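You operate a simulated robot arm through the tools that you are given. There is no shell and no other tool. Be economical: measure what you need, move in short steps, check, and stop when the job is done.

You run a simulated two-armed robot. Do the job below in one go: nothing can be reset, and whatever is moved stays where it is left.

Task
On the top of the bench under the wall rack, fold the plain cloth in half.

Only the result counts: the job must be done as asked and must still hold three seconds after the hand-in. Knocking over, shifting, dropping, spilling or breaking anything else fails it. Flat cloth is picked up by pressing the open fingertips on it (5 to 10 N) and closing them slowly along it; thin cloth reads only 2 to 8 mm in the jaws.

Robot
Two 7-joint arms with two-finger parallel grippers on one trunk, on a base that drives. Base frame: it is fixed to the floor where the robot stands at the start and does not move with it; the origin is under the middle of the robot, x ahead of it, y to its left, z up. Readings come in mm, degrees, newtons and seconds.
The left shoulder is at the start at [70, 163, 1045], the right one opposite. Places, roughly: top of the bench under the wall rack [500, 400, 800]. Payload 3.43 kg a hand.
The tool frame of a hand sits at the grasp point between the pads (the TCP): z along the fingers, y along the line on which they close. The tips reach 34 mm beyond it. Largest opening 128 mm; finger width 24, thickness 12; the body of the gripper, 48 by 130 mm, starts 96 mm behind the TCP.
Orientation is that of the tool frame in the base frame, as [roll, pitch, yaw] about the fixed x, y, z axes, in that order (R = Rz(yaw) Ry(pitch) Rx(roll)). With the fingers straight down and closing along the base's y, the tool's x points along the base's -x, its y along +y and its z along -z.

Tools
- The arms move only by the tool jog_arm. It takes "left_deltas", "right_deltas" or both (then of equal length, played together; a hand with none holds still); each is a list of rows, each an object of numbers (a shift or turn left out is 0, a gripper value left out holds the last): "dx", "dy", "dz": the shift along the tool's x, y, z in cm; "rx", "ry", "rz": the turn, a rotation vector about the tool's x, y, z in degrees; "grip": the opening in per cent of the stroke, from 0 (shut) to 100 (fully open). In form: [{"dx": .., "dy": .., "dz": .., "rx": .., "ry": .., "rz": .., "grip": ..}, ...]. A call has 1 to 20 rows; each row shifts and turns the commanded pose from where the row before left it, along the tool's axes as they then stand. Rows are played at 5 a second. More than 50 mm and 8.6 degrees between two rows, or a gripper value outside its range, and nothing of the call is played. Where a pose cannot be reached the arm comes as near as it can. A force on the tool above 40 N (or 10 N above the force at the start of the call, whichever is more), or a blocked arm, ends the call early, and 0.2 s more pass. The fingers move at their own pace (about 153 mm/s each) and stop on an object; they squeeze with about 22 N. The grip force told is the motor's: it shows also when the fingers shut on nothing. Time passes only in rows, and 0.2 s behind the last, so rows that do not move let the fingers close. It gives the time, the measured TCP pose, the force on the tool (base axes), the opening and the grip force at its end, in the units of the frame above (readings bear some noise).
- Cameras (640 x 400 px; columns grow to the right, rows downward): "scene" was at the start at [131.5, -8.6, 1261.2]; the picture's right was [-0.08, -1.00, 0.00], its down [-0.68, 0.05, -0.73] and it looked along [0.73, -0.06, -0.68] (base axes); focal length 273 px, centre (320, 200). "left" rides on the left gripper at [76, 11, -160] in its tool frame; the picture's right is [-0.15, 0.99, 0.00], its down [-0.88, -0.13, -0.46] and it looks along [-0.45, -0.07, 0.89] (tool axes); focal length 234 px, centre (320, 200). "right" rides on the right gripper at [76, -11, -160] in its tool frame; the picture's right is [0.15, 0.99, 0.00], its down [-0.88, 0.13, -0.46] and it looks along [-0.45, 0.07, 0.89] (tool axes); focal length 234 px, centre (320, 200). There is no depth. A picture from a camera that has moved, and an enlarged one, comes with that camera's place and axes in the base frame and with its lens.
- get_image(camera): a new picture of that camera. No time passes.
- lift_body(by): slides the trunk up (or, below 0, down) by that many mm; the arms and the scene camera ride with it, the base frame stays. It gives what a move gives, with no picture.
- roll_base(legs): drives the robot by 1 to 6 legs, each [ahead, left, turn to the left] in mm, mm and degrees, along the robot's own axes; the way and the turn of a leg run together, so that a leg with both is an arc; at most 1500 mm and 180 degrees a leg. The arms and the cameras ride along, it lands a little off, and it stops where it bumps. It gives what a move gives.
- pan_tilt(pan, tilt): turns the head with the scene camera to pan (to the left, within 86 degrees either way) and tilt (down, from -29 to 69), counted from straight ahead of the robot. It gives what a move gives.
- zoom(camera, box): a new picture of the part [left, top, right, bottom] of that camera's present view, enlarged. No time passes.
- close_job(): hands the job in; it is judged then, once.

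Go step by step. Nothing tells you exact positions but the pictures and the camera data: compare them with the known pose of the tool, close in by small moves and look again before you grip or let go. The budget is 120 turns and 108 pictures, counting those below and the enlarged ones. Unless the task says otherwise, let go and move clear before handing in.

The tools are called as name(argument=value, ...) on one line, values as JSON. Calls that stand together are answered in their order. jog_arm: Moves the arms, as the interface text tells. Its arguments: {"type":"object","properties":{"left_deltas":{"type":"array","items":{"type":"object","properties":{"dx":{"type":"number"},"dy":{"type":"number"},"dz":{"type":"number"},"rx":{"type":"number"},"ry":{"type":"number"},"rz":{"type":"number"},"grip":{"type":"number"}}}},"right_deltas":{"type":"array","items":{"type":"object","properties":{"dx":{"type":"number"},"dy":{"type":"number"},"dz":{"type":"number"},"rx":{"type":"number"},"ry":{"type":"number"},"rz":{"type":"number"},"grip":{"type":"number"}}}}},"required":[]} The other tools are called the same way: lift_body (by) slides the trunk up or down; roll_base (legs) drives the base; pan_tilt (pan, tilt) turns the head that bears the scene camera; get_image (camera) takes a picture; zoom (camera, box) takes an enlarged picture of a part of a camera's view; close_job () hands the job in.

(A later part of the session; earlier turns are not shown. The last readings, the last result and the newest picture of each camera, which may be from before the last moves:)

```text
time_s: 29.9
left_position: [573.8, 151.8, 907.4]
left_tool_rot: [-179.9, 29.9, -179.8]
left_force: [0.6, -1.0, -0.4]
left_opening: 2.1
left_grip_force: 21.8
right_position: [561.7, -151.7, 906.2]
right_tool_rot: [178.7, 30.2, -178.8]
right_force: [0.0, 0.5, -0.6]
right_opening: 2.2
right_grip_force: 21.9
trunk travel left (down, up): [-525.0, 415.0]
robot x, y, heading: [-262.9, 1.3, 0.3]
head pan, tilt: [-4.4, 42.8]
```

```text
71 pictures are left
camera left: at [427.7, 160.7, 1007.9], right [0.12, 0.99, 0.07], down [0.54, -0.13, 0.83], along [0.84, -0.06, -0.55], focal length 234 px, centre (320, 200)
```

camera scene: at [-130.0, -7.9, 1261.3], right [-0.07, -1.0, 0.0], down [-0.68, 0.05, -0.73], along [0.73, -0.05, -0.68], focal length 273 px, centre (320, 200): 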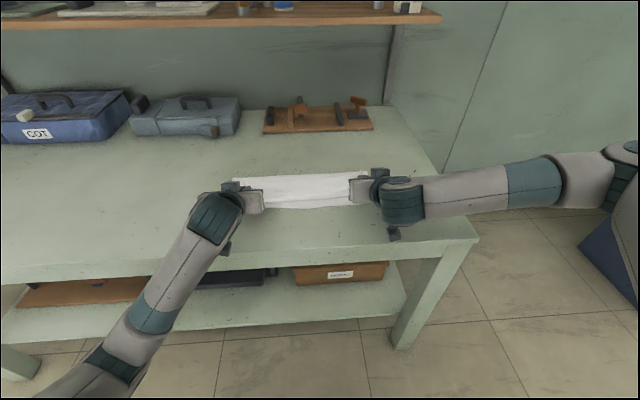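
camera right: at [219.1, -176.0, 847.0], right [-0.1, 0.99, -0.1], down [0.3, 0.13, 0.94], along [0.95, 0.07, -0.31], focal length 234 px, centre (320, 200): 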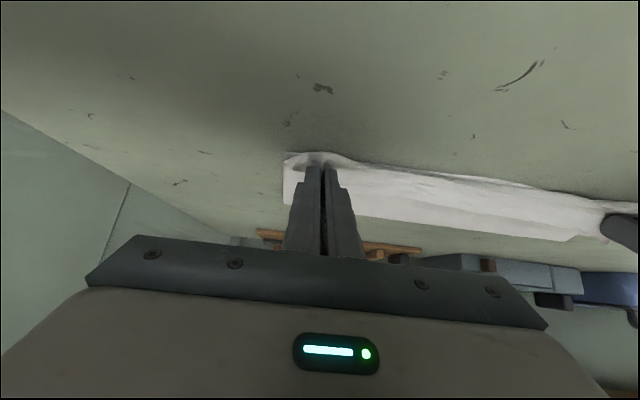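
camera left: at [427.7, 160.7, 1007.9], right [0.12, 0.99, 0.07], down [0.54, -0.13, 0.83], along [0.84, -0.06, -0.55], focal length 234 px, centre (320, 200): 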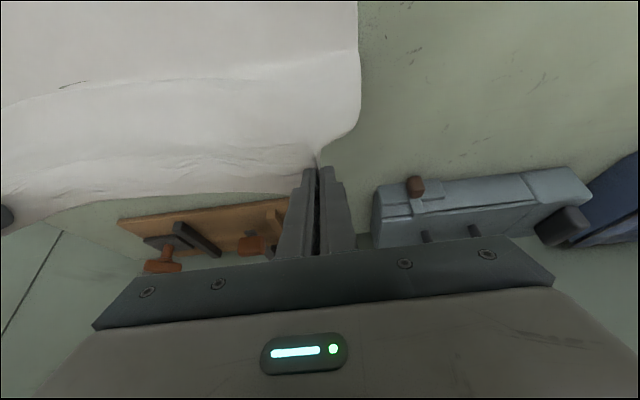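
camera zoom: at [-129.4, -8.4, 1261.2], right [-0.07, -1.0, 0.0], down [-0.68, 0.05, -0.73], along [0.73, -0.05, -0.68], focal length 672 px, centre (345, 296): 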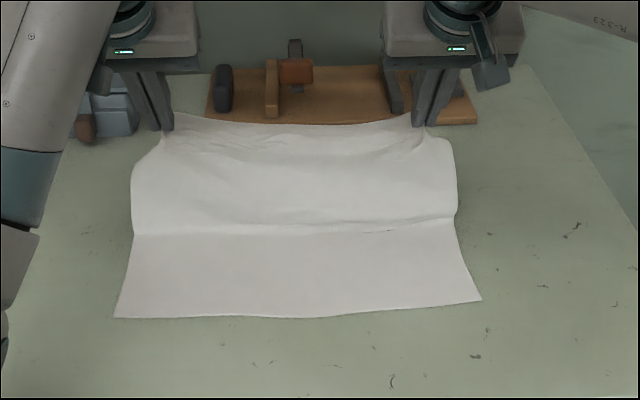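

The hanging sheet still has slack with the bend at x≈548. I raise 20 mm more to draw it out, then play the arc and release in the air near the end, backing the fingers off along their axis.

jog_arm(left_deltas=[{"dx": -0.98, "dz": -0.7}, {"dx": -0.98, "dz": -0.7}, {}, {"dx": 3.19, "dz": -0.39}, {"dx": 2.35, "dz": -0.83, "ry": -3.75}, {"dx": 2.35, "dz": -0.83, "ry": -3.75}, {"dx": 2.46, "dz": -0.36, "ry": -3.75}, {"dx": 2.46, "dz": -0.36, "ry": -3.75}, {"dx": 1.92, "ry": -3.75}, {"dx": 1.92, "ry": -3.75}, {"dx": 2.47, "dz": 0.34}, {"grip": 45}, {"dz": -2}, {"dz": -3}, {"dz": -3}, {"dz": -3}, {}], right_deltas=[{"dx": -0.98, "dz": -0.7, "dy": -0.15}, {"dx": -0.98, "dz": -0.7, "dy": -0.15}, {}, {"dx": 3.19, "dz": -0.39}, {"dx": 2.35, "dz": -0.83, "ry": -3.75}, {"dx": 2.35, "dz": -0.83, "ry": -3.75}, {"dx": 2.46, "dz": -0.36, "ry": -3.75}, {"dx": 2.46, "dz": -0.36, "ry": -3.75}, {"dx": 1.92, "ry": -3.75}, {"dx": 1.92, "ry": -3.75}, {"dx": 2.47, "dz": 0.34}, {"grip": 45}, {"dz": -2}, {"dz": -3}, {"dz": -3}, {"dz": -3}, {}])

get_image(camera="scene")

zoom(camera="scene", box=[180, 110, 440, 272])

```text
time_s: 33.5
left_position: [340.4, 184.9, 891.2]
left_tool_rot: [174.0, 52.4, 177.9]
left_force: [0.7, 0.4, 0.4]
left_opening: 57.7
left_grip_force: 0.2
right_position: [324.6, -158.9, 895.4]
right_tool_rot: [178.4, 52.7, -179.6]
right_force: [0.1, 0.5, -0.1]
right_opening: 57.5
right_grip_force: 0.0
trunk travel left (down, up): [-525.0, 415.0]
robot x, y, heading: [-261.7, 2.1, -0.2]
head pan, tilt: [-4.4, 42.8]
```

```text
70 pictures are left
camera scene: at [-128.8, -5.8, 1261.1], right [-0.07, -1.0, 0.0], down [-0.68, 0.05, -0.73], along [0.73, -0.06, -0.68], focal length 273 px, centre (320, 200)
```

scene: 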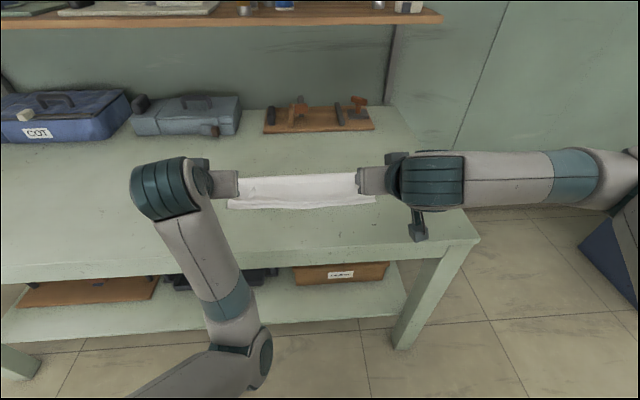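

```text
2.46 times, centred on (310, 191) of scene
camera zoom: at [-128.8, -5.8, 1261.1], right [-0.07, -1.0, 0.0], down [-0.68, 0.05, -0.73], along [0.73, -0.06, -0.68], focal length 672 px, centre (345, 222)
```

zoom: 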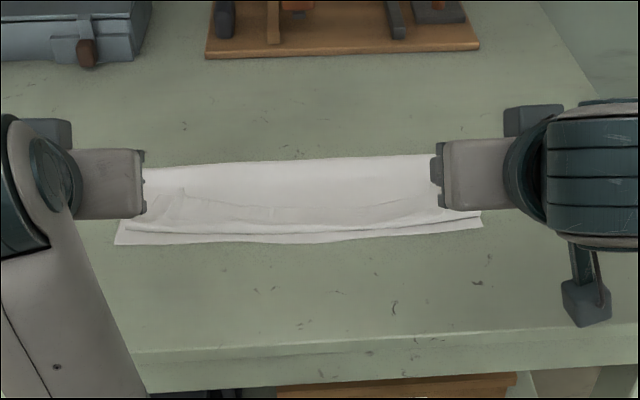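

The fold holds, but the released edge flopped forward, leaving a narrow flap lying on top. I move the hands clear to see it well.

jog_arm(left_deltas=[{"dx": -1.6, "dz": -1.22, "dy": 2.5}, {"dx": -1.6, "dz": -1.22, "dy": 2.5}, {"dx": -1.6, "dz": -1.22, "dy": 2.5}, {"dx": -1.6, "dz": -1.22, "dy": 2.5}, {"dy": 3}, {"dy": 3}, {}], right_deltas=[{"dx": -1.6, "dz": -1.22, "dy": -2.5}, {"dx": -1.6, "dz": -1.22, "dy": -2.5}, {"dx": -1.6, "dz": -1.22, "dy": -2.5}, {"dx": -1.6, "dz": -1.22, "dy": -2.5}, {"dy": -3}, {"dy": -3}, {}])

zoom(camera="scene", box=[210, 125, 400, 244])

get_image(camera="left")

```text
time_s: 35.1
left_position: [365.0, 321.3, 924.3]
left_tool_rot: [175.9, 52.8, 179.2]
left_force: [0.5, 0.1, -0.3]
left_opening: 57.7
left_grip_force: 0.1
left hand out of reach, approached as far as the arm can: row 1, 2, 3, 4, 6
right_position: [330.0, -322.9, 973.5]
right_tool_rot: [178.2, 52.7, -179.7]
right_force: [0.2, -0.3, 0.0]
right_opening: 57.7
right_grip_force: 0.1
trunk travel left (down, up): [-525.0, 415.0]
robot x, y, heading: [-261.9, -0.0, 0.2]
head pan, tilt: [-4.4, 42.8]
```

```text
3.36 times, centred on (305, 184) of scene
camera zoom: at [-129.4, -8.0, 1261.2], right [-0.07, -1.0, 0.0], down [-0.68, 0.05, -0.73], along [0.73, -0.05, -0.68], focal length 918 px, centre (370, 252)
```

zoom: 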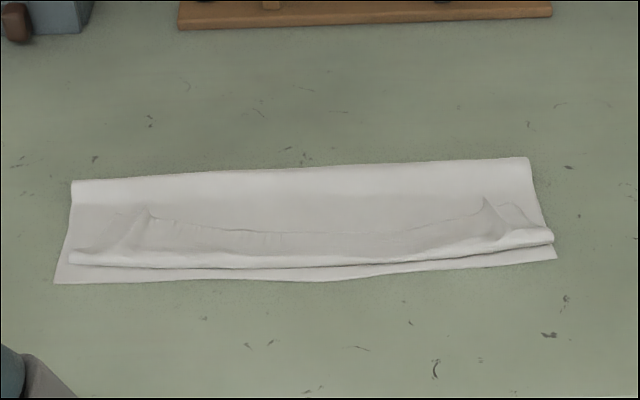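

```text
67 pictures are left
camera left: at [191.8, 323.3, 959.5], right [0.05, 0.99, 0.16], down [0.18, -0.16, 0.97], along [0.98, -0.02, -0.18], focal length 234 px, centre (320, 200)
```

left: 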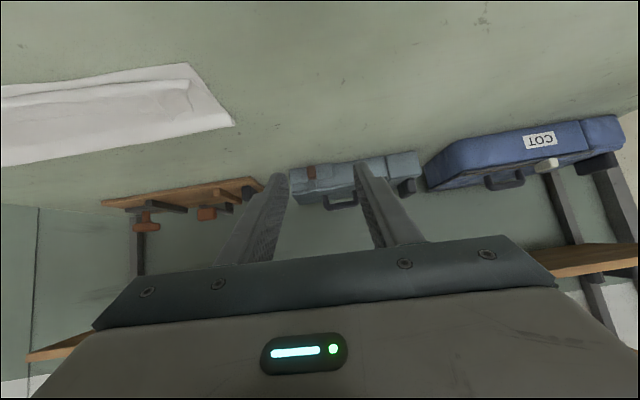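

A flap of about 35–50 mm along the edge lies folded forward, with two ridges standing where the jaws held it. I bring both hands back over those ridges, tools straight down, to look and take hold of them again.

jog_arm(left_deltas=[{"ry": 7.5}, {"ry": 7.5}, {"ry": 7.5}, {"ry": 7.5}, {"ry": 7.5}, {"ry": 7.5}, {"ry": 7.5}, {"dx": -1.5, "dy": -3.74, "dz": 0.88}, {"dx": -1.5, "dy": -3.74, "dz": 0.88}, {"dx": -1.5, "dy": -3.74, "dz": 0.88}, {"dx": -1.5, "dy": -3.74, "dz": 0.88}, {"dx": -1.5, "dy": -3.74, "dz": 0.88}, {}], right_deltas=[{"ry": 7.5}, {"ry": 7.5}, {"ry": 7.5}, {"ry": 7.5}, {"ry": 7.5}, {"ry": 7.5}, {"ry": 7.5}, {"dx": -2.12, "dy": 3.52, "dz": 1.86}, {"dx": -2.12, "dy": 3.52, "dz": 1.86}, {"dx": -2.12, "dy": 3.52, "dz": 1.86}, {"dx": -2.12, "dy": 3.52, "dz": 1.86}, {"dx": -2.12, "dy": 3.52, "dz": 1.86}, {}])

get_image(camera="left")

get_image(camera="right")

```text
time_s: 37.9
left_position: [455.0, 143.4, 966.0]
left_tool_rot: [176.6, 54.3, -179.4]
left_force: [0.4, -0.2, -0.1]
left_opening: 57.5
left_grip_force: 0.0
left hand out of reach, approached as far as the arm can: row 1, 2, 3, 4, 5, 6, 7
right_position: [429.1, -140.4, 882.7]
right_tool_rot: [179.0, 0.3, -178.3]
right_force: [0.8, 0.0, 1.2]
right_opening: 57.6
right_grip_force: 0.1
trunk travel left (down, up): [-525.0, 415.0]
robot x, y, heading: [-262.0, -3.5, 0.2]
head pan, tilt: [-4.4, 42.8]
```

```text
66 pictures are left
camera left: at [281.6, 143.6, 997.7], right [0.03, 0.99, 0.15], down [0.15, -0.16, 0.98], along [0.99, 0.0, -0.16], focal length 234 px, centre (320, 200)
```

left: 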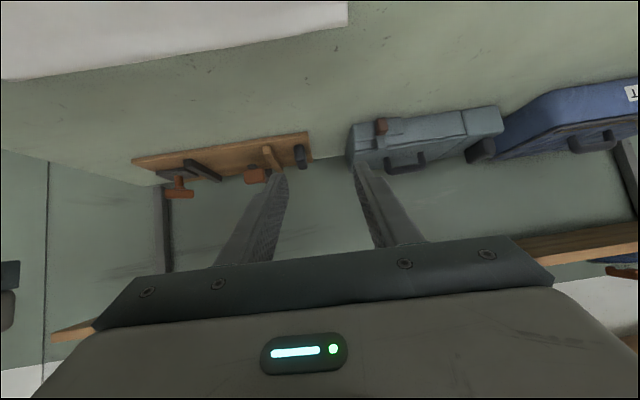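

```text
65 pictures are left
camera right: at [354.0, -157.7, 1041.5], right [-0.18, 0.98, 0.02], down [0.87, 0.15, 0.46], along [0.45, 0.1, -0.89], focal length 234 px, centre (320, 200)
```

right: 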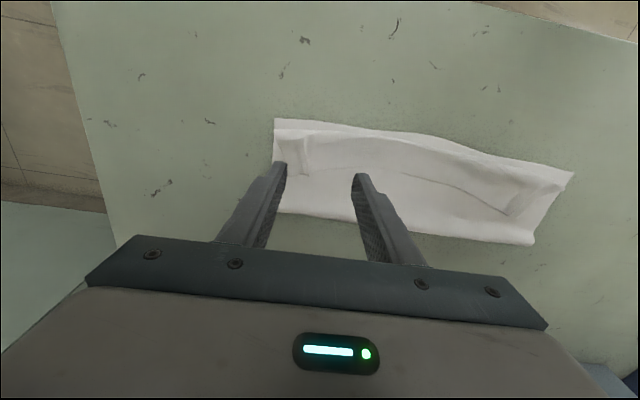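

jog_arm(left_deltas=[{"ry": 7.75}, {"ry": 7.75}, {"ry": 7.75}, {"ry": 7.75}, {"ry": 7.75}, {"ry": 7.75}, {"ry": 7.75}, {"dx": 0.5, "dy": -0.3, "dz": 2.9}, {"dx": 0.5, "dy": -0.3, "dz": 2.9}, {"dx": 0.5, "dy": -0.3, "dz": 2.9}, {}])

get_image(camera="left")

zoom(camera="right", box=[240, 90, 600, 315])

```text
time_s: 40.3
left_position: [511.8, 103.8, 826.5]
left_tool_rot: [179.9, -1.6, -179.6]
left_force: [0.2, -0.4, 0.2]
left_opening: 57.7
left_grip_force: 0.1
left hand out of reach, approached as far as the arm can: row 2, 3, 4, 5
right_position: [430.5, -140.1, 883.8]
right_tool_rot: [178.9, 0.3, -178.1]
right_force: [-0.4, -0.3, -0.4]
right_opening: 57.6
right_grip_force: 0.1
trunk travel left (down, up): [-525.0, 415.0]
robot x, y, heading: [-261.2, 2.5, 0.0]
head pan, tilt: [-4.4, 42.8]
```

```text
64 pictures are left
camera left: at [440.4, 114.2, 987.9], right [0.14, 0.99, 0.0], down [0.89, -0.13, 0.43], along [0.43, -0.06, -0.9], focal length 234 px, centre (320, 200)
```

left: 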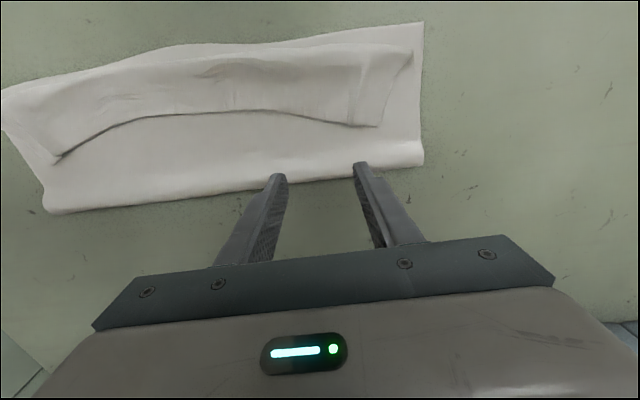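

```text
1.78 times, centred on (420, 202) of right
camera zoom: at [354.2, -157.5, 1041.5], right [-0.18, 0.98, 0.02], down [0.87, 0.15, 0.46], along [0.45, 0.1, -0.89], focal length 416 px, centre (142, 196)
```

zoom: 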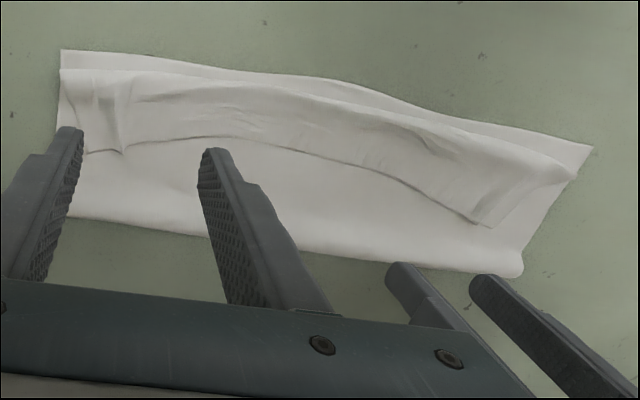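

The views show the flap edge at about x 480 (left, y≈140) and x 463 (right, y≈−148), lying on the upper layer. I tilt both tools backward by 35° (fingers toward me) so the later turn can bring the edge fully over, and hover above the grip points.

jog_arm(left_deltas=[{"dx": 1.3, "dy": 1.8, "dz": -0.5, "grip": 31}, {"dx": 1.3, "dy": 1.8, "dz": -0.5}, {"ry": 6.7}, {"ry": 6.7}, {"ry": 6.7}, {"ry": 6.7}, {"ry": 6.7}, {}], right_deltas=[{"dx": -1.95, "dy": -0.4, "dz": 2.4, "grip": 31}, {"dx": -1.95, "dy": -0.4, "dz": 2.4}, {"ry": 7.06}, {"ry": 7.06}, {"ry": 7.06}, {"ry": 7.06}, {"ry": 7.06}, {}])

get_image(camera="left")

get_image(camera="right")

zoom(camera="scene", box=[210, 125, 400, 244])

```text
time_s: 42.1
left_position: [467.3, 172.0, 824.7]
left_tool_rot: [179.7, -26.6, -178.6]
left_force: [0.2, -0.5, 0.4]
left_opening: 39.8
left_grip_force: 0.0
left hand out of reach, approached as far as the arm can: row 1, 2, 5, 6, 7
right_position: [432.8, -132.8, 830.0]
right_tool_rot: [178.7, -32.6, -177.5]
right_force: [-0.9, 0.5, -0.4]
right_opening: 39.8
right_grip_force: 0.1
right hand out of reach, approached as far as the arm can: row 6, 7
trunk travel left (down, up): [-525.0, 415.0]
robot x, y, heading: [-259.8, 3.5, -0.1]
head pan, tilt: [-4.4, 42.8]
```

```text
62 pictures are left
camera left: at [470.9, 181.7, 1001.6], right [0.11, 0.99, -0.06], down [0.99, -0.11, 0.01], along [0.01, -0.06, -1.0], focal length 234 px, centre (320, 200)
```

left: 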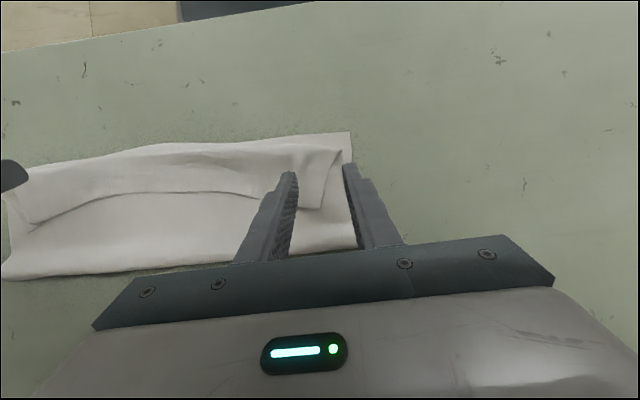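

```text
61 pictures are left
camera right: at [454.7, -145.6, 1003.8], right [-0.15, 0.98, 0.1], down [0.98, 0.16, -0.09], along [-0.1, 0.08, -0.99], focal length 234 px, centre (320, 200)
```

right: 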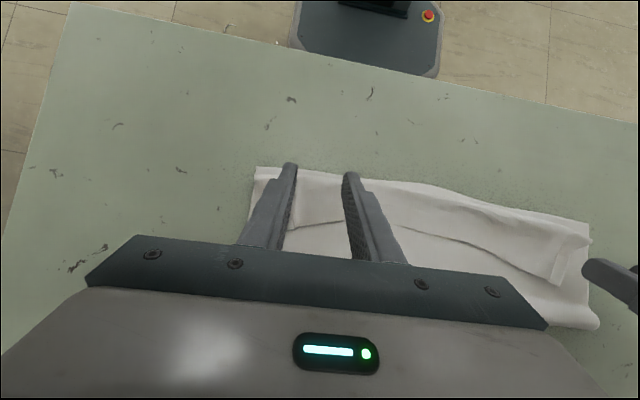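

```text
3.36 times, centred on (305, 184) of scene
camera zoom: at [-129.6, -7.7, 1261.2], right [-0.07, -1.0, 0.0], down [-0.68, 0.05, -0.73], along [0.73, -0.06, -0.68], focal length 918 px, centre (370, 252)
```

zoom: 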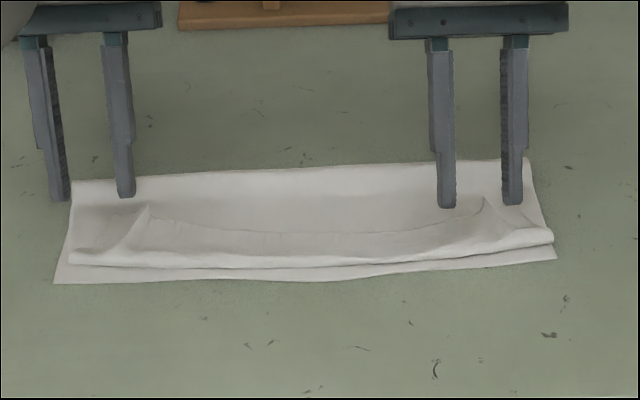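

Both wrists near their tilt limits, so I settle at about −25° and line up the grip points from there.

jog_arm(left_deltas=[{"ry": -2.6}, {"dx": -0.55, "dy": -1.6, "dz": -0.24}, {"dx": -0.55, "dy": -1.6, "dz": -0.24}, {}], right_deltas=[{"ry": -4.6}, {"dx": -1.37, "dy": -0.7, "dz": -0.72}, {"dx": -1.37, "dy": -0.7, "dz": -0.72}, {}])

get_image(camera="left")

get_image(camera="right")

zoom(camera="scene", box=[210, 125, 400, 244])

```text
time_s: 43.1
left_position: [474.4, 138.5, 830.3]
left_tool_rot: [179.7, -24.0, -178.6]
left_force: [0.0, -0.1, 0.0]
left_opening: 39.6
left_grip_force: 0.1
left hand out of reach, approached as far as the arm can: row 1, 2, 3
right_position: [452.0, -142.5, 829.1]
right_tool_rot: [178.7, -30.3, -177.5]
right_force: [-0.6, -0.3, -0.2]
right_opening: 39.4
right_grip_force: 0.1
right hand out of reach, approached as far as the arm can: row 3
trunk travel left (down, up): [-525.0, 415.0]
robot x, y, heading: [-260.0, -0.9, 0.1]
head pan, tilt: [-4.4, 42.8]
```

```text
59 pictures are left
camera left: at [469.5, 149.3, 1006.5], right [0.11, 0.99, -0.06], down [0.99, -0.11, 0.06], along [0.05, -0.06, -1.0], focal length 234 px, centre (320, 200)
```

left: 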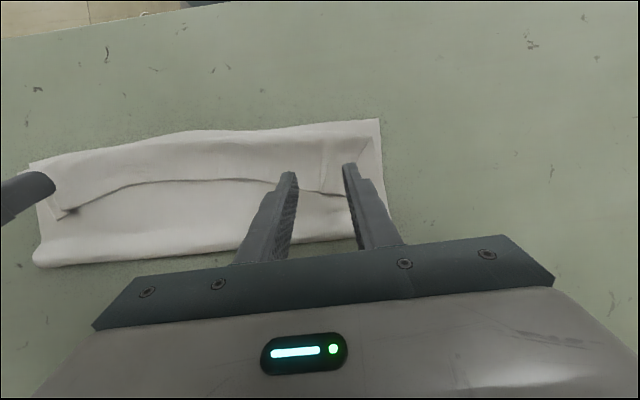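

```text
58 pictures are left
camera right: at [467.9, -156.0, 1004.7], right [-0.16, 0.98, 0.09], down [0.99, 0.16, -0.05], along [-0.07, 0.08, -0.99], focal length 234 px, centre (320, 200)
```

right: 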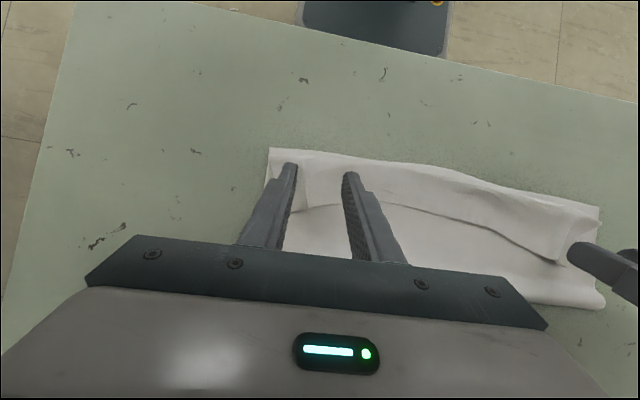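

```text
3.36 times, centred on (305, 184) of scene
camera zoom: at [-129.4, -7.8, 1261.2], right [-0.07, -1.0, 0.0], down [-0.68, 0.05, -0.73], along [0.73, -0.06, -0.68], focal length 918 px, centre (370, 252)
```

zoom: 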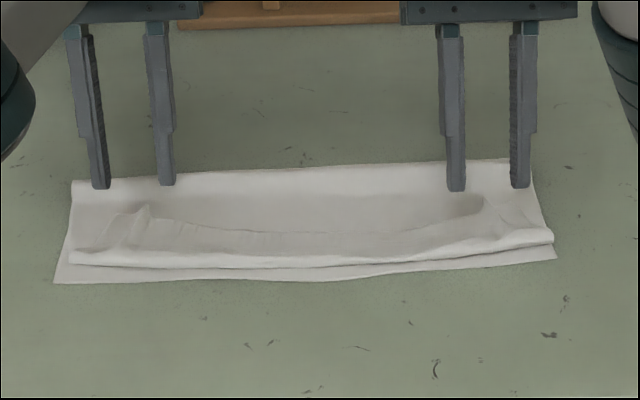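

The negative tilt pushes the wrists out to their far limit from here, so I drive forward 100 mm and then bring the hands back to the same spots.

roll_base(legs=[[100, 0, 0]])

```text
time_s: 44.2
left_position: [573.6, 138.3, 829.4]
left_tool_rot: [179.7, -24.0, -178.6]
left_force: [1.1, 0.0, 0.2]
left_opening: 39.7
left_grip_force: 0.0
right_position: [551.7, -142.4, 828.4]
right_tool_rot: [178.6, -30.4, -177.6]
right_force: [0.6, 0.8, -0.6]
right_opening: 39.7
right_grip_force: 0.0
trunk travel left (down, up): [-525.0, 415.0]
robot x, y, heading: [-159.8, 3.5, 0.1]
head pan, tilt: [-4.4, 42.8]
```

jog_arm(left_deltas=[{"ry": 5.5}, {"ry": 5.5}, {"dx": 2.33, "dz": 1.79, "dy": 0.07}, {"dx": 2.33, "dz": 1.79, "dy": 0.07}, {"dx": 2.33, "dz": 1.79, "dy": 0.07}, {}], right_deltas=[{"ry": 2.3}, {"ry": 2.3}, {"dx": 2.21, "dz": 1.67, "dy": -0.17}, {"dx": 2.21, "dz": 1.67, "dy": -0.17}, {"dx": 2.21, "dz": 1.67, "dy": -0.17}, {}])

get_image(camera="left")

get_image(camera="right")

zoom(camera="scene", box=[200, 155, 420, 292])

```text
time_s: 45.6
left_position: [454.2, 170.4, 809.5]
left_tool_rot: [179.6, -32.1, -178.6]
left_force: [-0.7, 0.4, 0.1]
left_opening: 39.7
left_grip_force: 0.1
left hand out of reach, approached as far as the arm can: row 1, 2, 5
right_position: [453.7, -153.9, 837.8]
right_tool_rot: [178.7, -34.8, -177.5]
right_force: [-0.3, 0.1, 0.5]
right_opening: 39.6
right_grip_force: 0.0
right hand out of reach, approached as far as the arm can: row 1, 2
trunk travel left (down, up): [-525.0, 415.0]
robot x, y, heading: [-160.1, 1.0, 0.5]
head pan, tilt: [-4.4, 42.8]
```

```text
56 pictures are left
camera left: at [474.6, 181.3, 986.3], right [0.1, 0.99, -0.07], down [0.99, -0.11, -0.08], along [-0.09, -0.06, -0.99], focal length 234 px, centre (320, 200)
```

left: 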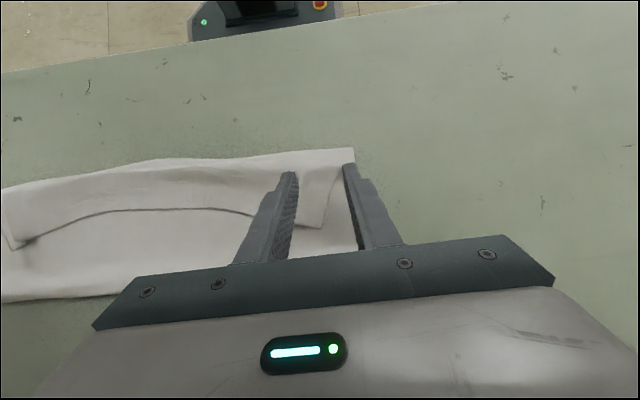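

```text
55 pictures are left
camera right: at [483.9, -167.8, 1012.2], right [-0.15, 0.98, 0.1], down [0.98, 0.16, -0.13], along [-0.14, 0.08, -0.99], focal length 234 px, centre (320, 200)
```

right: 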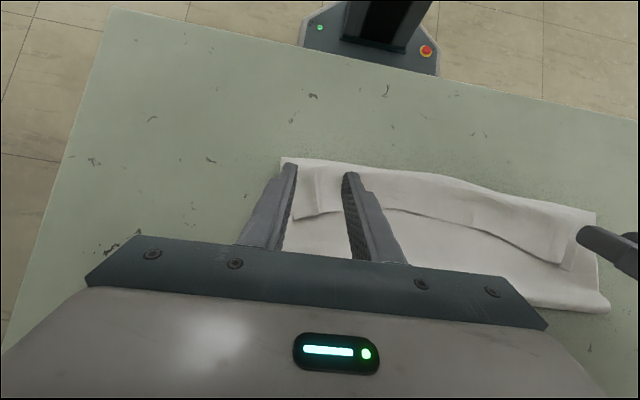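

```text
2.91 times, centred on (310, 224) of scene
camera zoom: at [-30.1, -7.6, 1261.2], right [-0.07, -1.0, 0.0], down [-0.68, 0.05, -0.73], along [0.73, -0.06, -0.68], focal length 795 px, centre (349, 132)
```

zoom: 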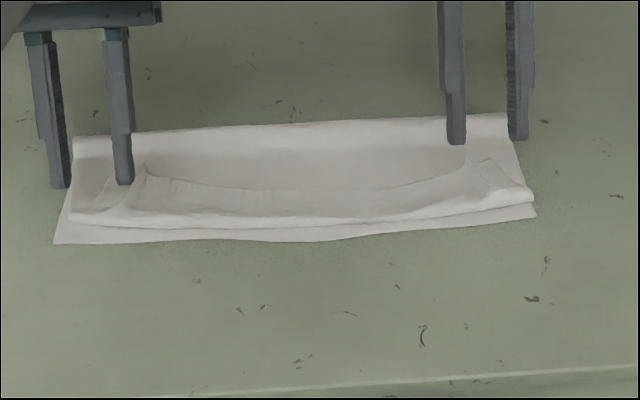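

The limit is the wrist tilt itself, so I come back to about −22°, where motion is clean.

jog_arm(left_deltas=[{"ry": -5}, {"ry": -5}, {}], right_deltas=[{"ry": -6}, {"ry": -6}, {}])

```text
time_s: 46.4
left_position: [476.1, 189.0, 810.8]
left_tool_rot: [179.8, -22.0, -178.5]
left_force: [0.1, 0.7, -0.5]
left_opening: 39.7
left_grip_force: 0.1
left hand out of reach, approached as far as the arm can: row 1, 2
right_position: [453.0, -154.1, 838.6]
right_tool_rot: [178.8, -23.1, -177.8]
right_force: [0.4, -0.4, -0.7]
right_opening: 39.7
right_grip_force: 0.0
trunk travel left (down, up): [-525.0, 415.0]
robot x, y, heading: [-166.7, 0.5, -0.0]
head pan, tilt: [-4.4, 42.8]
```

jog_arm(left_deltas=[{"dz": -3, "ry": -5.5}, {"dz": -3, "ry": -5.5}, {"dz": -3, "ry": -5.5}, {"dz": -3, "ry": -5.5}, {}])

get_image(camera="scene")

```text
time_s: 47.6
left_position: [523.7, 232.2, 908.7]
left_tool_rot: [-179.6, -1.8, -177.1]
left_force: [0.2, -0.5, 0.8]
left_opening: 39.7
left_grip_force: 0.0
left hand out of reach, approached as far as the arm can: row 1, 2, 3, 4
right_position: [453.8, -154.1, 838.8]
right_tool_rot: [178.8, -23.1, -177.6]
right_force: [0.2, -0.2, -0.7]
right_opening: 39.7
right_grip_force: 0.0
trunk travel left (down, up): [-525.0, 415.0]
robot x, y, heading: [-157.8, 1.7, 0.2]
head pan, tilt: [-4.4, 42.8]
```

```text
53 pictures are left
camera scene: at [-29.8, -8.3, 1261.1], right [-0.07, -1.0, 0.0], down [-0.68, 0.05, -0.73], along [0.73, -0.05, -0.68], focal length 273 px, centre (320, 200)
```

scene: 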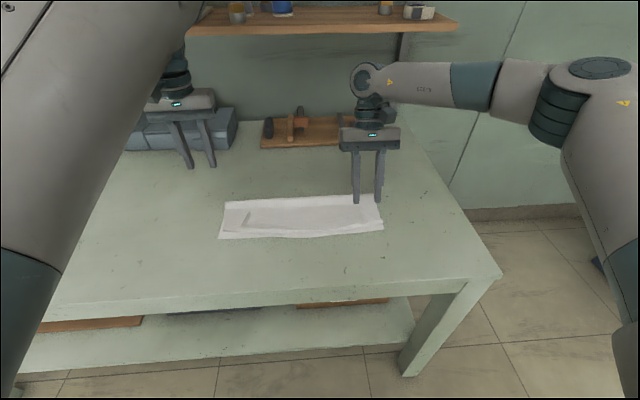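

The left arm's elbow has wandered high up and is at a limit. I stretch that arm outward at a safe height to let the elbow come back.

jog_arm(left_deltas=[{"dx": -1, "dy": 3.5, "dz": -1.2, "ry": -2}, {"dx": -1, "dy": 3.5, "dz": -1.2}, {"dx": -1, "dy": 3.5, "dz": -1.2}, {"dx": -2, "dy": 3.5, "dz": -1.2}, {"dx": -2, "dy": 3.5}, {"dx": -2, "dy": 3.5}, {}])

get_image(camera="scene")

```text
time_s: 49.2
left_position: [611.3, 422.5, 978.4]
left_tool_rot: [179.6, 2.0, -179.0]
left_force: [-0.2, 0.1, -0.3]
left_opening: 39.7
left_grip_force: 0.0
right_position: [453.5, -154.7, 839.8]
right_tool_rot: [178.7, -23.0, -177.8]
right_force: [-0.2, -0.2, 0.1]
right_opening: 39.7
right_grip_force: 0.0
trunk travel left (down, up): [-525.0, 415.0]
robot x, y, heading: [-161.8, -0.8, -0.5]
head pan, tilt: [-4.4, 42.8]
```

```text
52 pictures are left
camera scene: at [-30.7, -10.0, 1261.3], right [-0.08, -1.0, 0.0], down [-0.68, 0.05, -0.73], along [0.73, -0.05, -0.68], focal length 273 px, centre (320, 200)
```

scene: 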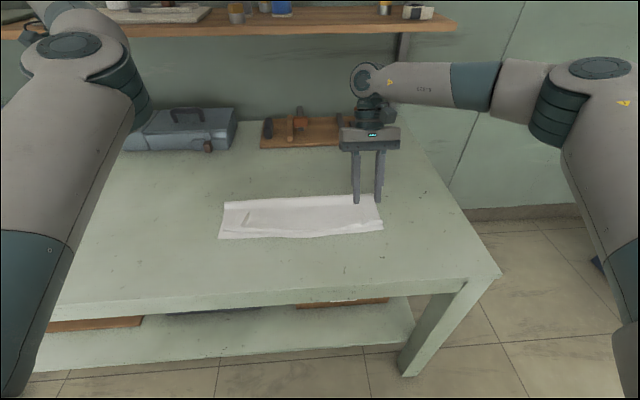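

The left arm is back in a normal posture without limit warnings. I bring it back over its grip point and tilt there.

jog_arm(left_deltas=[{"dx": 1.56, "dy": -3.5, "dz": 1.2}, {"dx": 1.56, "dy": -3.5, "dz": 1.2}, {"dx": 1.56, "dy": -3.5, "dz": 1.2}, {"dx": 1.56, "dy": -3.5, "dz": 1.2}, {"dx": 1.56, "dy": -3.5, "dz": 1.2}, {"dx": 1.56, "dy": -3.5, "dz": 1.2}, {"dx": 1.56, "dy": -3.5, "dz": 1.2}, {"dx": 1.56, "dy": -3.5, "dz": 1.2}, {"ry": 6}, {"ry": 6}, {"ry": 6}, {"ry": 6}, {}])

get_image(camera="scene")

```text
time_s: 52.0
left_position: [586.2, 200.3, 868.3]
left_tool_rot: [179.5, -21.6, -178.6]
left_force: [0.0, 0.0, 0.5]
left_opening: 40.0
left_grip_force: 0.0
left hand out of reach, approached as far as the arm can: row 4, 5, 6, 7, 8, 12
right_position: [454.8, -155.5, 838.6]
right_tool_rot: [178.8, -23.0, -177.8]
right_force: [0.3, 0.6, -0.5]
right_opening: 39.6
right_grip_force: 0.0
trunk travel left (down, up): [-525.0, 415.0]
robot x, y, heading: [-163.4, 1.4, -0.1]
head pan, tilt: [-4.4, 42.8]
```

```text
51 pictures are left
camera scene: at [-30.1, -8.7, 1261.2], right [-0.08, -1.0, 0.0], down [-0.68, 0.05, -0.73], along [0.73, -0.06, -0.68], focal length 273 px, centre (320, 200)
```

scene: 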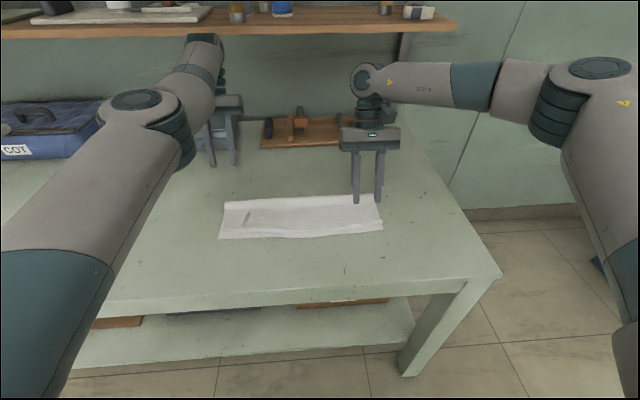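

The elbow is still swung inward. I tip the left hand sideways and retract it to force the elbow outward, then straighten again.

jog_arm(left_deltas=[{"ry": -7, "dz": -2}, {"ry": -7, "dz": -2}, {"ry": -7, "dz": -2}, {"rx": 8, "dy": 2}, {"rx": 8, "dy": 2}, {"rx": 8, "dy": 2}, {"rx": 8, "dy": 2}, {"rx": 8, "dy": 2, "dx": 2}, {"dx": 4}, {"dx": 4}, {"dx": 4}, {"dx": 4}, {}])

get_image(camera="scene")

```text
time_s: 54.8
left_position: [418.4, 290.8, 901.1]
left_tool_rot: [-140.3, -0.9, -178.9]
left_force: [0.1, 0.7, -0.1]
left_opening: 39.9
left_grip_force: 0.0
right_position: [453.3, -153.6, 837.6]
right_tool_rot: [178.7, -23.1, -177.9]
right_force: [0.0, -0.2, 0.6]
right_opening: 39.7
right_grip_force: 0.0
trunk travel left (down, up): [-525.0, 415.0]
robot x, y, heading: [-162.9, 1.0, 0.2]
head pan, tilt: [-4.4, 42.8]
```

```text
50 pictures are left
camera scene: at [-29.8, -8.0, 1261.2], right [-0.07, -1.0, 0.0], down [-0.68, 0.05, -0.73], along [0.73, -0.06, -0.68], focal length 273 px, centre (320, 200)
```

scene: 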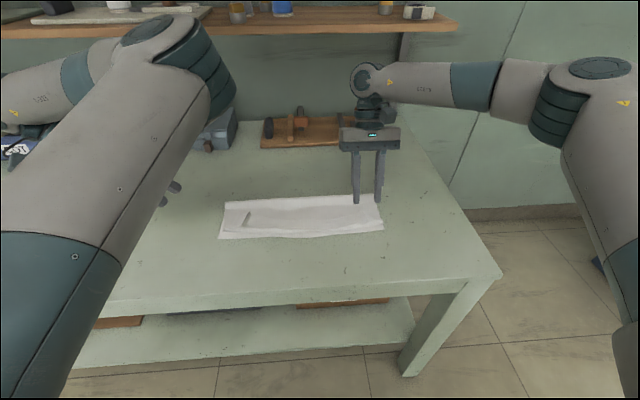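

jog_arm(left_deltas=[{"dx": -3, "rx": -8}, {"dx": -3, "rx": -8}, {"dx": -3, "rx": -8}, {"dx": -3, "rx": -8, "dz": -1}, {"dx": -3, "rx": -8, "dz": -1}, {"dx": -2, "rx": -8, "dz": -1}, {"dx": -2, "rx": -8, "dz": -1}, {"dx": -1, "rx": -8, "dz": -1}, {"rx": -8}, {"rx": -8}, {"rx": -4, "dy": 2}, {}])

get_image(camera="scene")

```text
time_s: 57.4
left_position: [625.1, 302.4, 955.1]
left_tool_rot: [137.7, -1.0, -178.6]
left_force: [0.5, 0.2, 0.0]
left_opening: 39.8
left_grip_force: 0.0
left hand out of reach, approached as far as the arm can: row 10, 11
right_position: [454.0, -154.3, 838.2]
right_tool_rot: [178.7, -23.1, -177.8]
right_force: [0.9, -0.7, 1.1]
right_opening: 39.6
right_grip_force: 0.0
trunk travel left (down, up): [-525.0, 415.0]
robot x, y, heading: [-158.9, 2.4, 0.1]
head pan, tilt: [-4.4, 42.8]
```

```text
49 pictures are left
camera scene: at [-30.2, -8.4, 1261.2], right [-0.07, -1.0, 0.0], down [-0.68, 0.05, -0.73], along [0.73, -0.05, -0.68], focal length 273 px, centre (320, 200)
```

scene: 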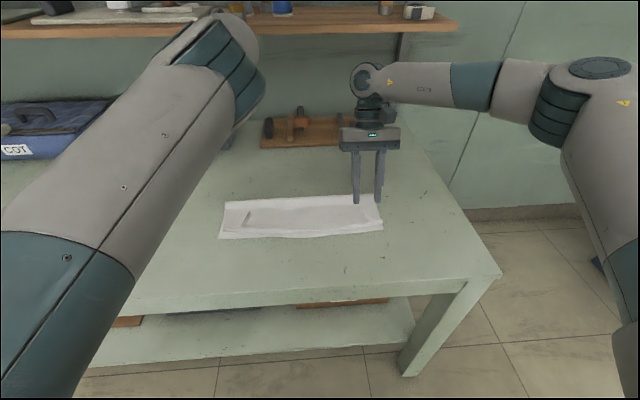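

jog_arm(left_deltas=[{"dy": -2.96, "dz": -2.69}, {"dy": -2.96, "dz": -2.69}, {"dy": -2.96, "dz": -2.69}, {"dy": -2.96, "dz": -2.69}, {"dy": -2.96, "dz": -2.69}, {"dx": 3}, {"dx": 3}, {"dx": 3}, {}])

get_image(camera="scene")

```text
time_s: 59.4
left_position: [606.6, 111.6, 938.5]
left_tool_rot: [135.7, -1.0, -178.6]
left_force: [-0.4, 0.9, 0.1]
left_opening: 39.5
left_grip_force: 0.1
left hand out of reach, approached as far as the arm can: row 1, 3, 4, 5, 6, 7, 8
right_position: [452.9, -153.2, 838.4]
right_tool_rot: [178.7, -23.0, -177.8]
right_force: [-0.9, -0.8, -0.4]
right_opening: 39.6
right_grip_force: 0.0
trunk travel left (down, up): [-525.0, 415.0]
robot x, y, heading: [-163.7, 0.4, 0.3]
head pan, tilt: [-4.4, 42.8]
```

```text
48 pictures are left
camera scene: at [-30.2, -8.0, 1261.2], right [-0.07, -1.0, 0.0], down [-0.68, 0.05, -0.73], along [0.73, -0.06, -0.68], focal length 273 px, centre (320, 200)
```

scene: 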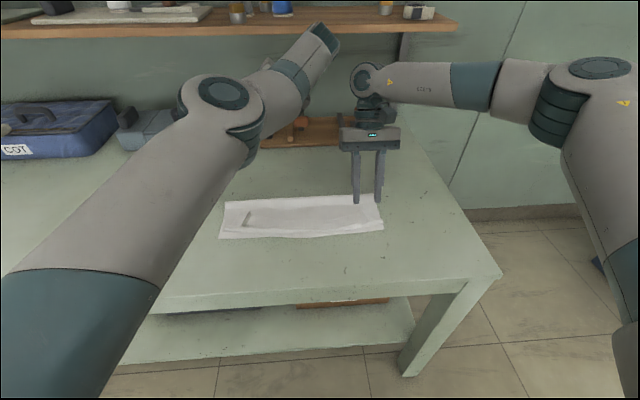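

jog_arm(left_deltas=[{"rx": 8}, {"rx": 8}, {"dx": 3, "rx": 4}, {"dx": 3}, {"dx": 3}, {"dx": 3}, {}])

get_image(camera="scene")

```text
time_s: 61.0
left_position: [610.1, 74.0, 955.2]
left_tool_rot: [155.7, -1.0, -178.6]
left_force: [-1.1, -0.1, -0.3]
left_opening: 39.5
left_grip_force: 0.0
left hand out of reach, approached as far as the arm can: row 1, 2, 3, 4, 5, 6
right_position: [454.9, -154.5, 837.7]
right_tool_rot: [178.8, -23.1, -177.7]
right_force: [-0.1, -0.2, -0.4]
right_opening: 39.7
right_grip_force: 0.1
trunk travel left (down, up): [-525.0, 415.0]
robot x, y, heading: [-161.4, 3.2, -0.1]
head pan, tilt: [-4.4, 42.8]
```

```text
47 pictures are left
camera scene: at [-30.2, -8.2, 1261.2], right [-0.07, -1.0, 0.0], down [-0.68, 0.05, -0.73], along [0.73, -0.05, -0.68], focal length 273 px, centre (320, 200)
```

scene: 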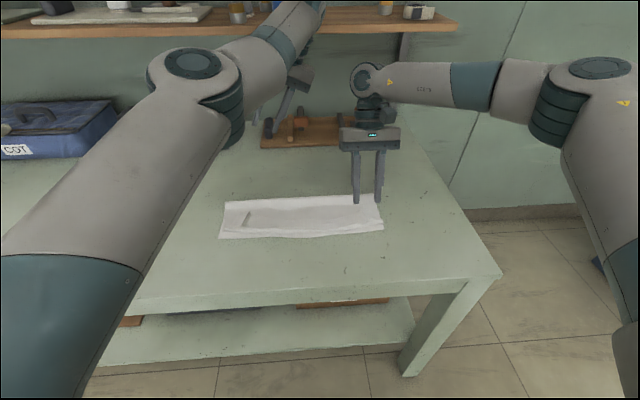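

jog_arm(left_deltas=[{"rz": 8}, {"rz": 8}, {"rz": 8}, {"rz": 8}, {"dx": 2}, {"dx": 2}, {}])

```text
time_s: 62.6
left_position: [610.5, 82.1, 971.3]
left_tool_rot: [159.5, -13.5, 151.5]
left_force: [-0.4, 0.9, -0.1]
left_opening: 39.8
left_grip_force: 0.1
left hand out of reach, approached as far as the arm can: row 5, 6
right_position: [453.3, -154.8, 839.9]
right_tool_rot: [178.8, -23.1, -177.8]
right_force: [-0.1, -0.8, -0.4]
right_opening: 39.7
right_grip_force: 0.0
trunk travel left (down, up): [-525.0, 415.0]
robot x, y, heading: [-166.7, 1.8, 0.1]
head pan, tilt: [-4.4, 42.8]
```

jog_arm(left_deltas=[{"rx": 8, "dy": 3}, {"rx": 8, "dy": 3}, {"rx": 4, "dy": 3}, {"dy": 3}, {"dy": 3}, {"dx": 3}, {"dx": 3}, {"dx": 3}, {"dx": 3}, {}])

get_image(camera="scene")

```text
time_s: 64.8
left_position: [606.4, 254.4, 1000.4]
left_tool_rot: [179.5, -13.5, 151.4]
left_force: [0.4, -0.5, -0.2]
left_opening: 39.6
left_grip_force: 0.0
left hand out of reach, approached as far as the arm can: row 1, 2, 3, 4, 5, 6, 7, 8, 9
right_position: [453.9, -154.8, 838.0]
right_tool_rot: [178.8, -23.1, -177.7]
right_force: [-0.1, 0.0, 0.1]
right_opening: 39.7
right_grip_force: 0.0
trunk travel left (down, up): [-525.0, 415.0]
robot x, y, heading: [-159.3, -2.6, 0.1]
head pan, tilt: [-4.4, 42.8]
```

```text
46 pictures are left
camera scene: at [-30.2, -8.7, 1261.2], right [-0.07, -1.0, 0.0], down [-0.68, 0.05, -0.73], along [0.73, -0.05, -0.68], focal length 273 px, centre (320, 200)
```

scene: 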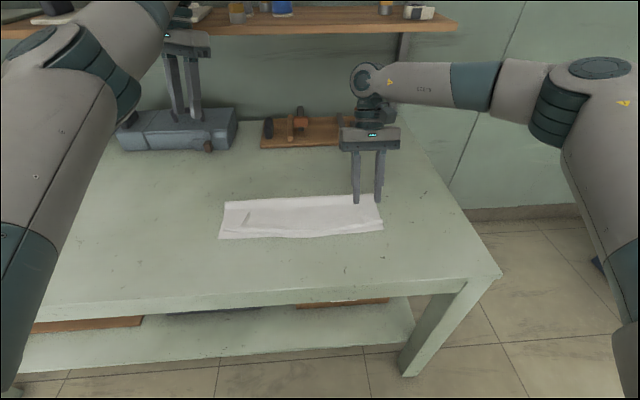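

jog_arm(left_deltas=[{"ry": -6.5}, {"ry": -6.5}, {"rz": -7}, {"rz": -7}, {"rz": -7}, {"rz": -7}, {"dz": 3}, {"dz": 3}, {"dx": 3}, {"dx": 3}, {}])

get_image(camera="scene")

```text
time_s: 67.2
left_position: [657.4, 255.5, 964.6]
left_tool_rot: [179.4, -0.3, 179.5]
left_force: [-0.4, 0.9, -0.1]
left_opening: 39.3
left_grip_force: 0.0
left hand out of reach, approached as far as the arm can: row 1, 2, 7, 8, 9, 10
right_position: [453.1, -154.3, 839.9]
right_tool_rot: [178.8, -23.1, -177.8]
right_force: [0.7, -0.3, 0.2]
right_opening: 39.8
right_grip_force: 0.0
trunk travel left (down, up): [-525.0, 415.0]
robot x, y, heading: [-162.4, 0.1, 0.2]
head pan, tilt: [-4.4, 42.8]
```

```text
45 pictures are left
camera scene: at [-30.5, -8.2, 1261.2], right [-0.07, -1.0, 0.0], down [-0.68, 0.05, -0.73], along [0.73, -0.05, -0.68], focal length 273 px, centre (320, 200)
```

scene: 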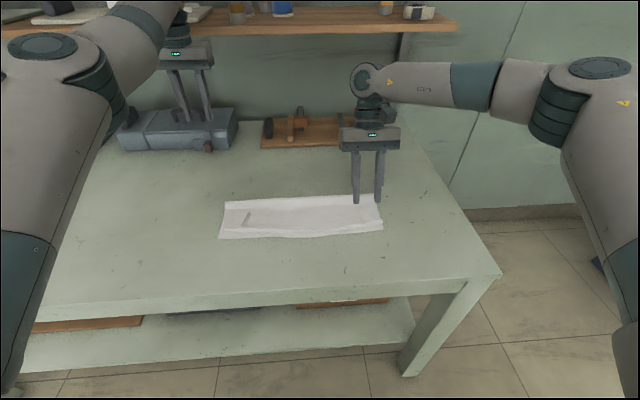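

jog_arm(left_deltas=[{"dy": 4}, {"dy": 4}, {"dy": 4}, {"dy": 4}, {"dx": 3}, {"dx": 3}, {"dx": 3}, {"dx": 3}, {"dx": 3}, {"dz": 3}, {"dz": 3}, {}])

get_image(camera="scene")

```text
time_s: 69.8
left_position: [641.6, 428.9, 924.0]
left_tool_rot: [179.4, -0.1, 179.4]
left_force: [0.5, -0.2, 0.4]
left_opening: 39.5
left_grip_force: 0.0
left hand out of reach, approached as far as the arm can: row 2, 3, 4, 5, 6, 7, 8, 9, 10, 11
right_position: [453.4, -153.9, 838.3]
right_tool_rot: [178.9, -23.0, -177.7]
right_force: [1.0, -0.5, 0.8]
right_opening: 39.5
right_grip_force: 0.0
trunk travel left (down, up): [-525.0, 415.0]
robot x, y, heading: [-164.9, 0.7, -0.0]
head pan, tilt: [-4.4, 42.8]
```

```text
44 pictures are left
camera scene: at [-30.7, -8.3, 1261.3], right [-0.07, -1.0, 0.0], down [-0.68, 0.05, -0.73], along [0.73, -0.05, -0.68], focal length 273 px, centre (320, 200)
```

scene: 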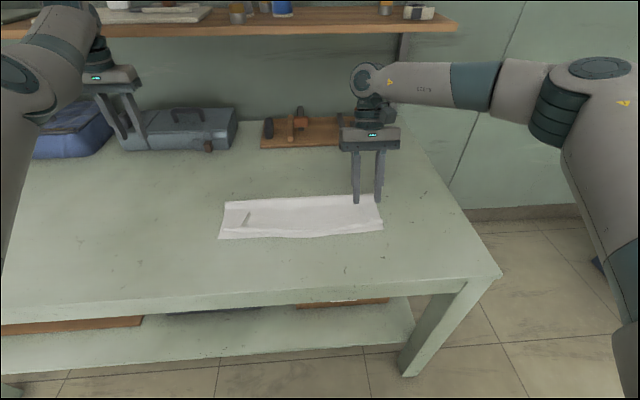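

The left arm behaves as if its wrist had flipped over (the bend limited to under 90°). To undo that, I raise it, point the fingers forward in line with the forearm, and check its direction.

jog_arm(left_deltas=[{"dz": -3}, {"dz": -3}, {"dz": -3}, {"ry": -7.5}, {"ry": -7.5}, {"ry": -7.5}, {"ry": -7.5}, {"ry": -7.5}, {"ry": -7.5}, {"ry": -7.5, "dz": -2}, {"ry": -7.5, "dz": -2}, {"ry": -7.5, "dz": -2}, {"ry": -7.5, "dz": -2}, {"ry": -7.5, "dz": -2}, {"ry": -7.5, "dz": -2}, {}])

pan_tilt(pan=35, tilt=25)

get_image(camera="scene")

```text
time_s: 71.9
left_position: [782.9, 467.9, 1057.7]
left_tool_rot: [179.5, 45.5, 179.2]
left_force: [-0.5, 0.2, -1.3]
left_opening: 39.6
left_grip_force: 0.4
left hand out of reach, approached as far as the arm can: row 2, 3, 4, 5, 6, 7, 8, 9, 10
right_position: [452.9, -153.9, 837.3]
right_tool_rot: [178.8, -23.1, -177.7]
right_force: [0.3, 0.1, 0.8]
right_opening: 39.7
right_grip_force: 0.1
trunk travel left (down, up): [-525.0, 415.0]
robot x, y, heading: [-165.3, 3.1, 0.5]
head pan, tilt: [-4.4, 42.8]
stopped in row 10 (left hand): the force on the tool passed its limit (the readings are from after the stop); the commanded pose is now the measured one
```

```text
time_s: 73.0
left_position: [784.5, 465.9, 1056.7]
left_tool_rot: [179.7, 45.5, 179.1]
left_force: [-4.6, 0.4, -7.2]
left_opening: 40.2
left_grip_force: 0.6
right_position: [453.9, -152.7, 838.7]
right_tool_rot: [178.8, -23.1, -177.7]
right_force: [-0.1, 0.3, -0.2]
right_opening: 39.8
right_grip_force: 0.1
trunk travel left (down, up): [-525.0, 415.0]
robot x, y, heading: [-161.9, -1.3, 0.5]
head pan, tilt: [35.0, 25.0]
```

```text
43 pictures are left
camera scene: at [-37.9, 51.8, 1288.5], right [0.58, -0.82, 0.0], down [-0.35, -0.24, -0.91], along [0.74, 0.52, -0.42], focal length 273 px, centre (320, 200)
```

scene: 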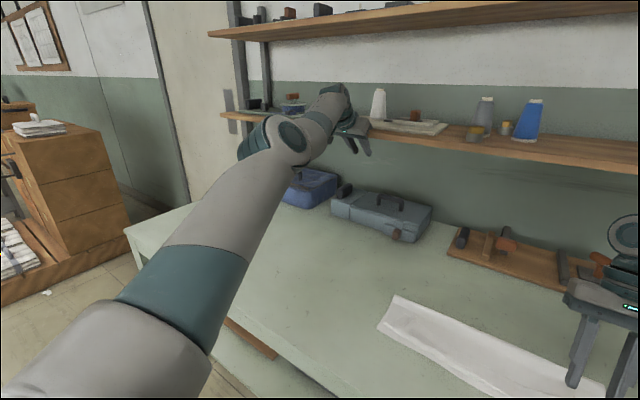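

The left hand drifted forward and touched the shelf. I look closely before backing away.

zoom(camera="scene", box=[220, 60, 460, 210])

get_image(camera="left")

```text
2.67 times, centred on (340, 135) of scene
camera zoom: at [-37.9, 51.8, 1288.5], right [0.58, -0.82, 0.0], down [-0.35, -0.24, -0.91], along [0.74, 0.52, -0.42], focal length 728 px, centre (267, 373)
```

zoom: 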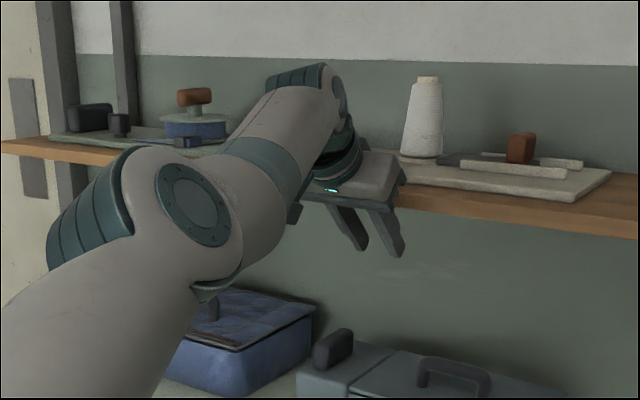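

```text
41 pictures are left
camera left: at [618.3, 479.7, 1114.2], right [0.11, 0.99, 0.11], down [0.29, -0.14, 0.95], along [0.95, -0.08, -0.3], focal length 234 px, centre (320, 200)
```

left: 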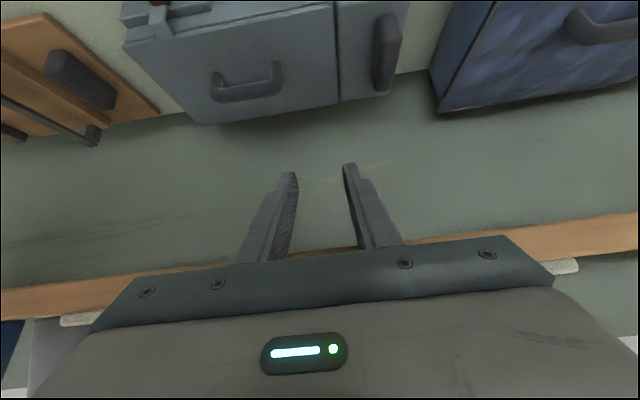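

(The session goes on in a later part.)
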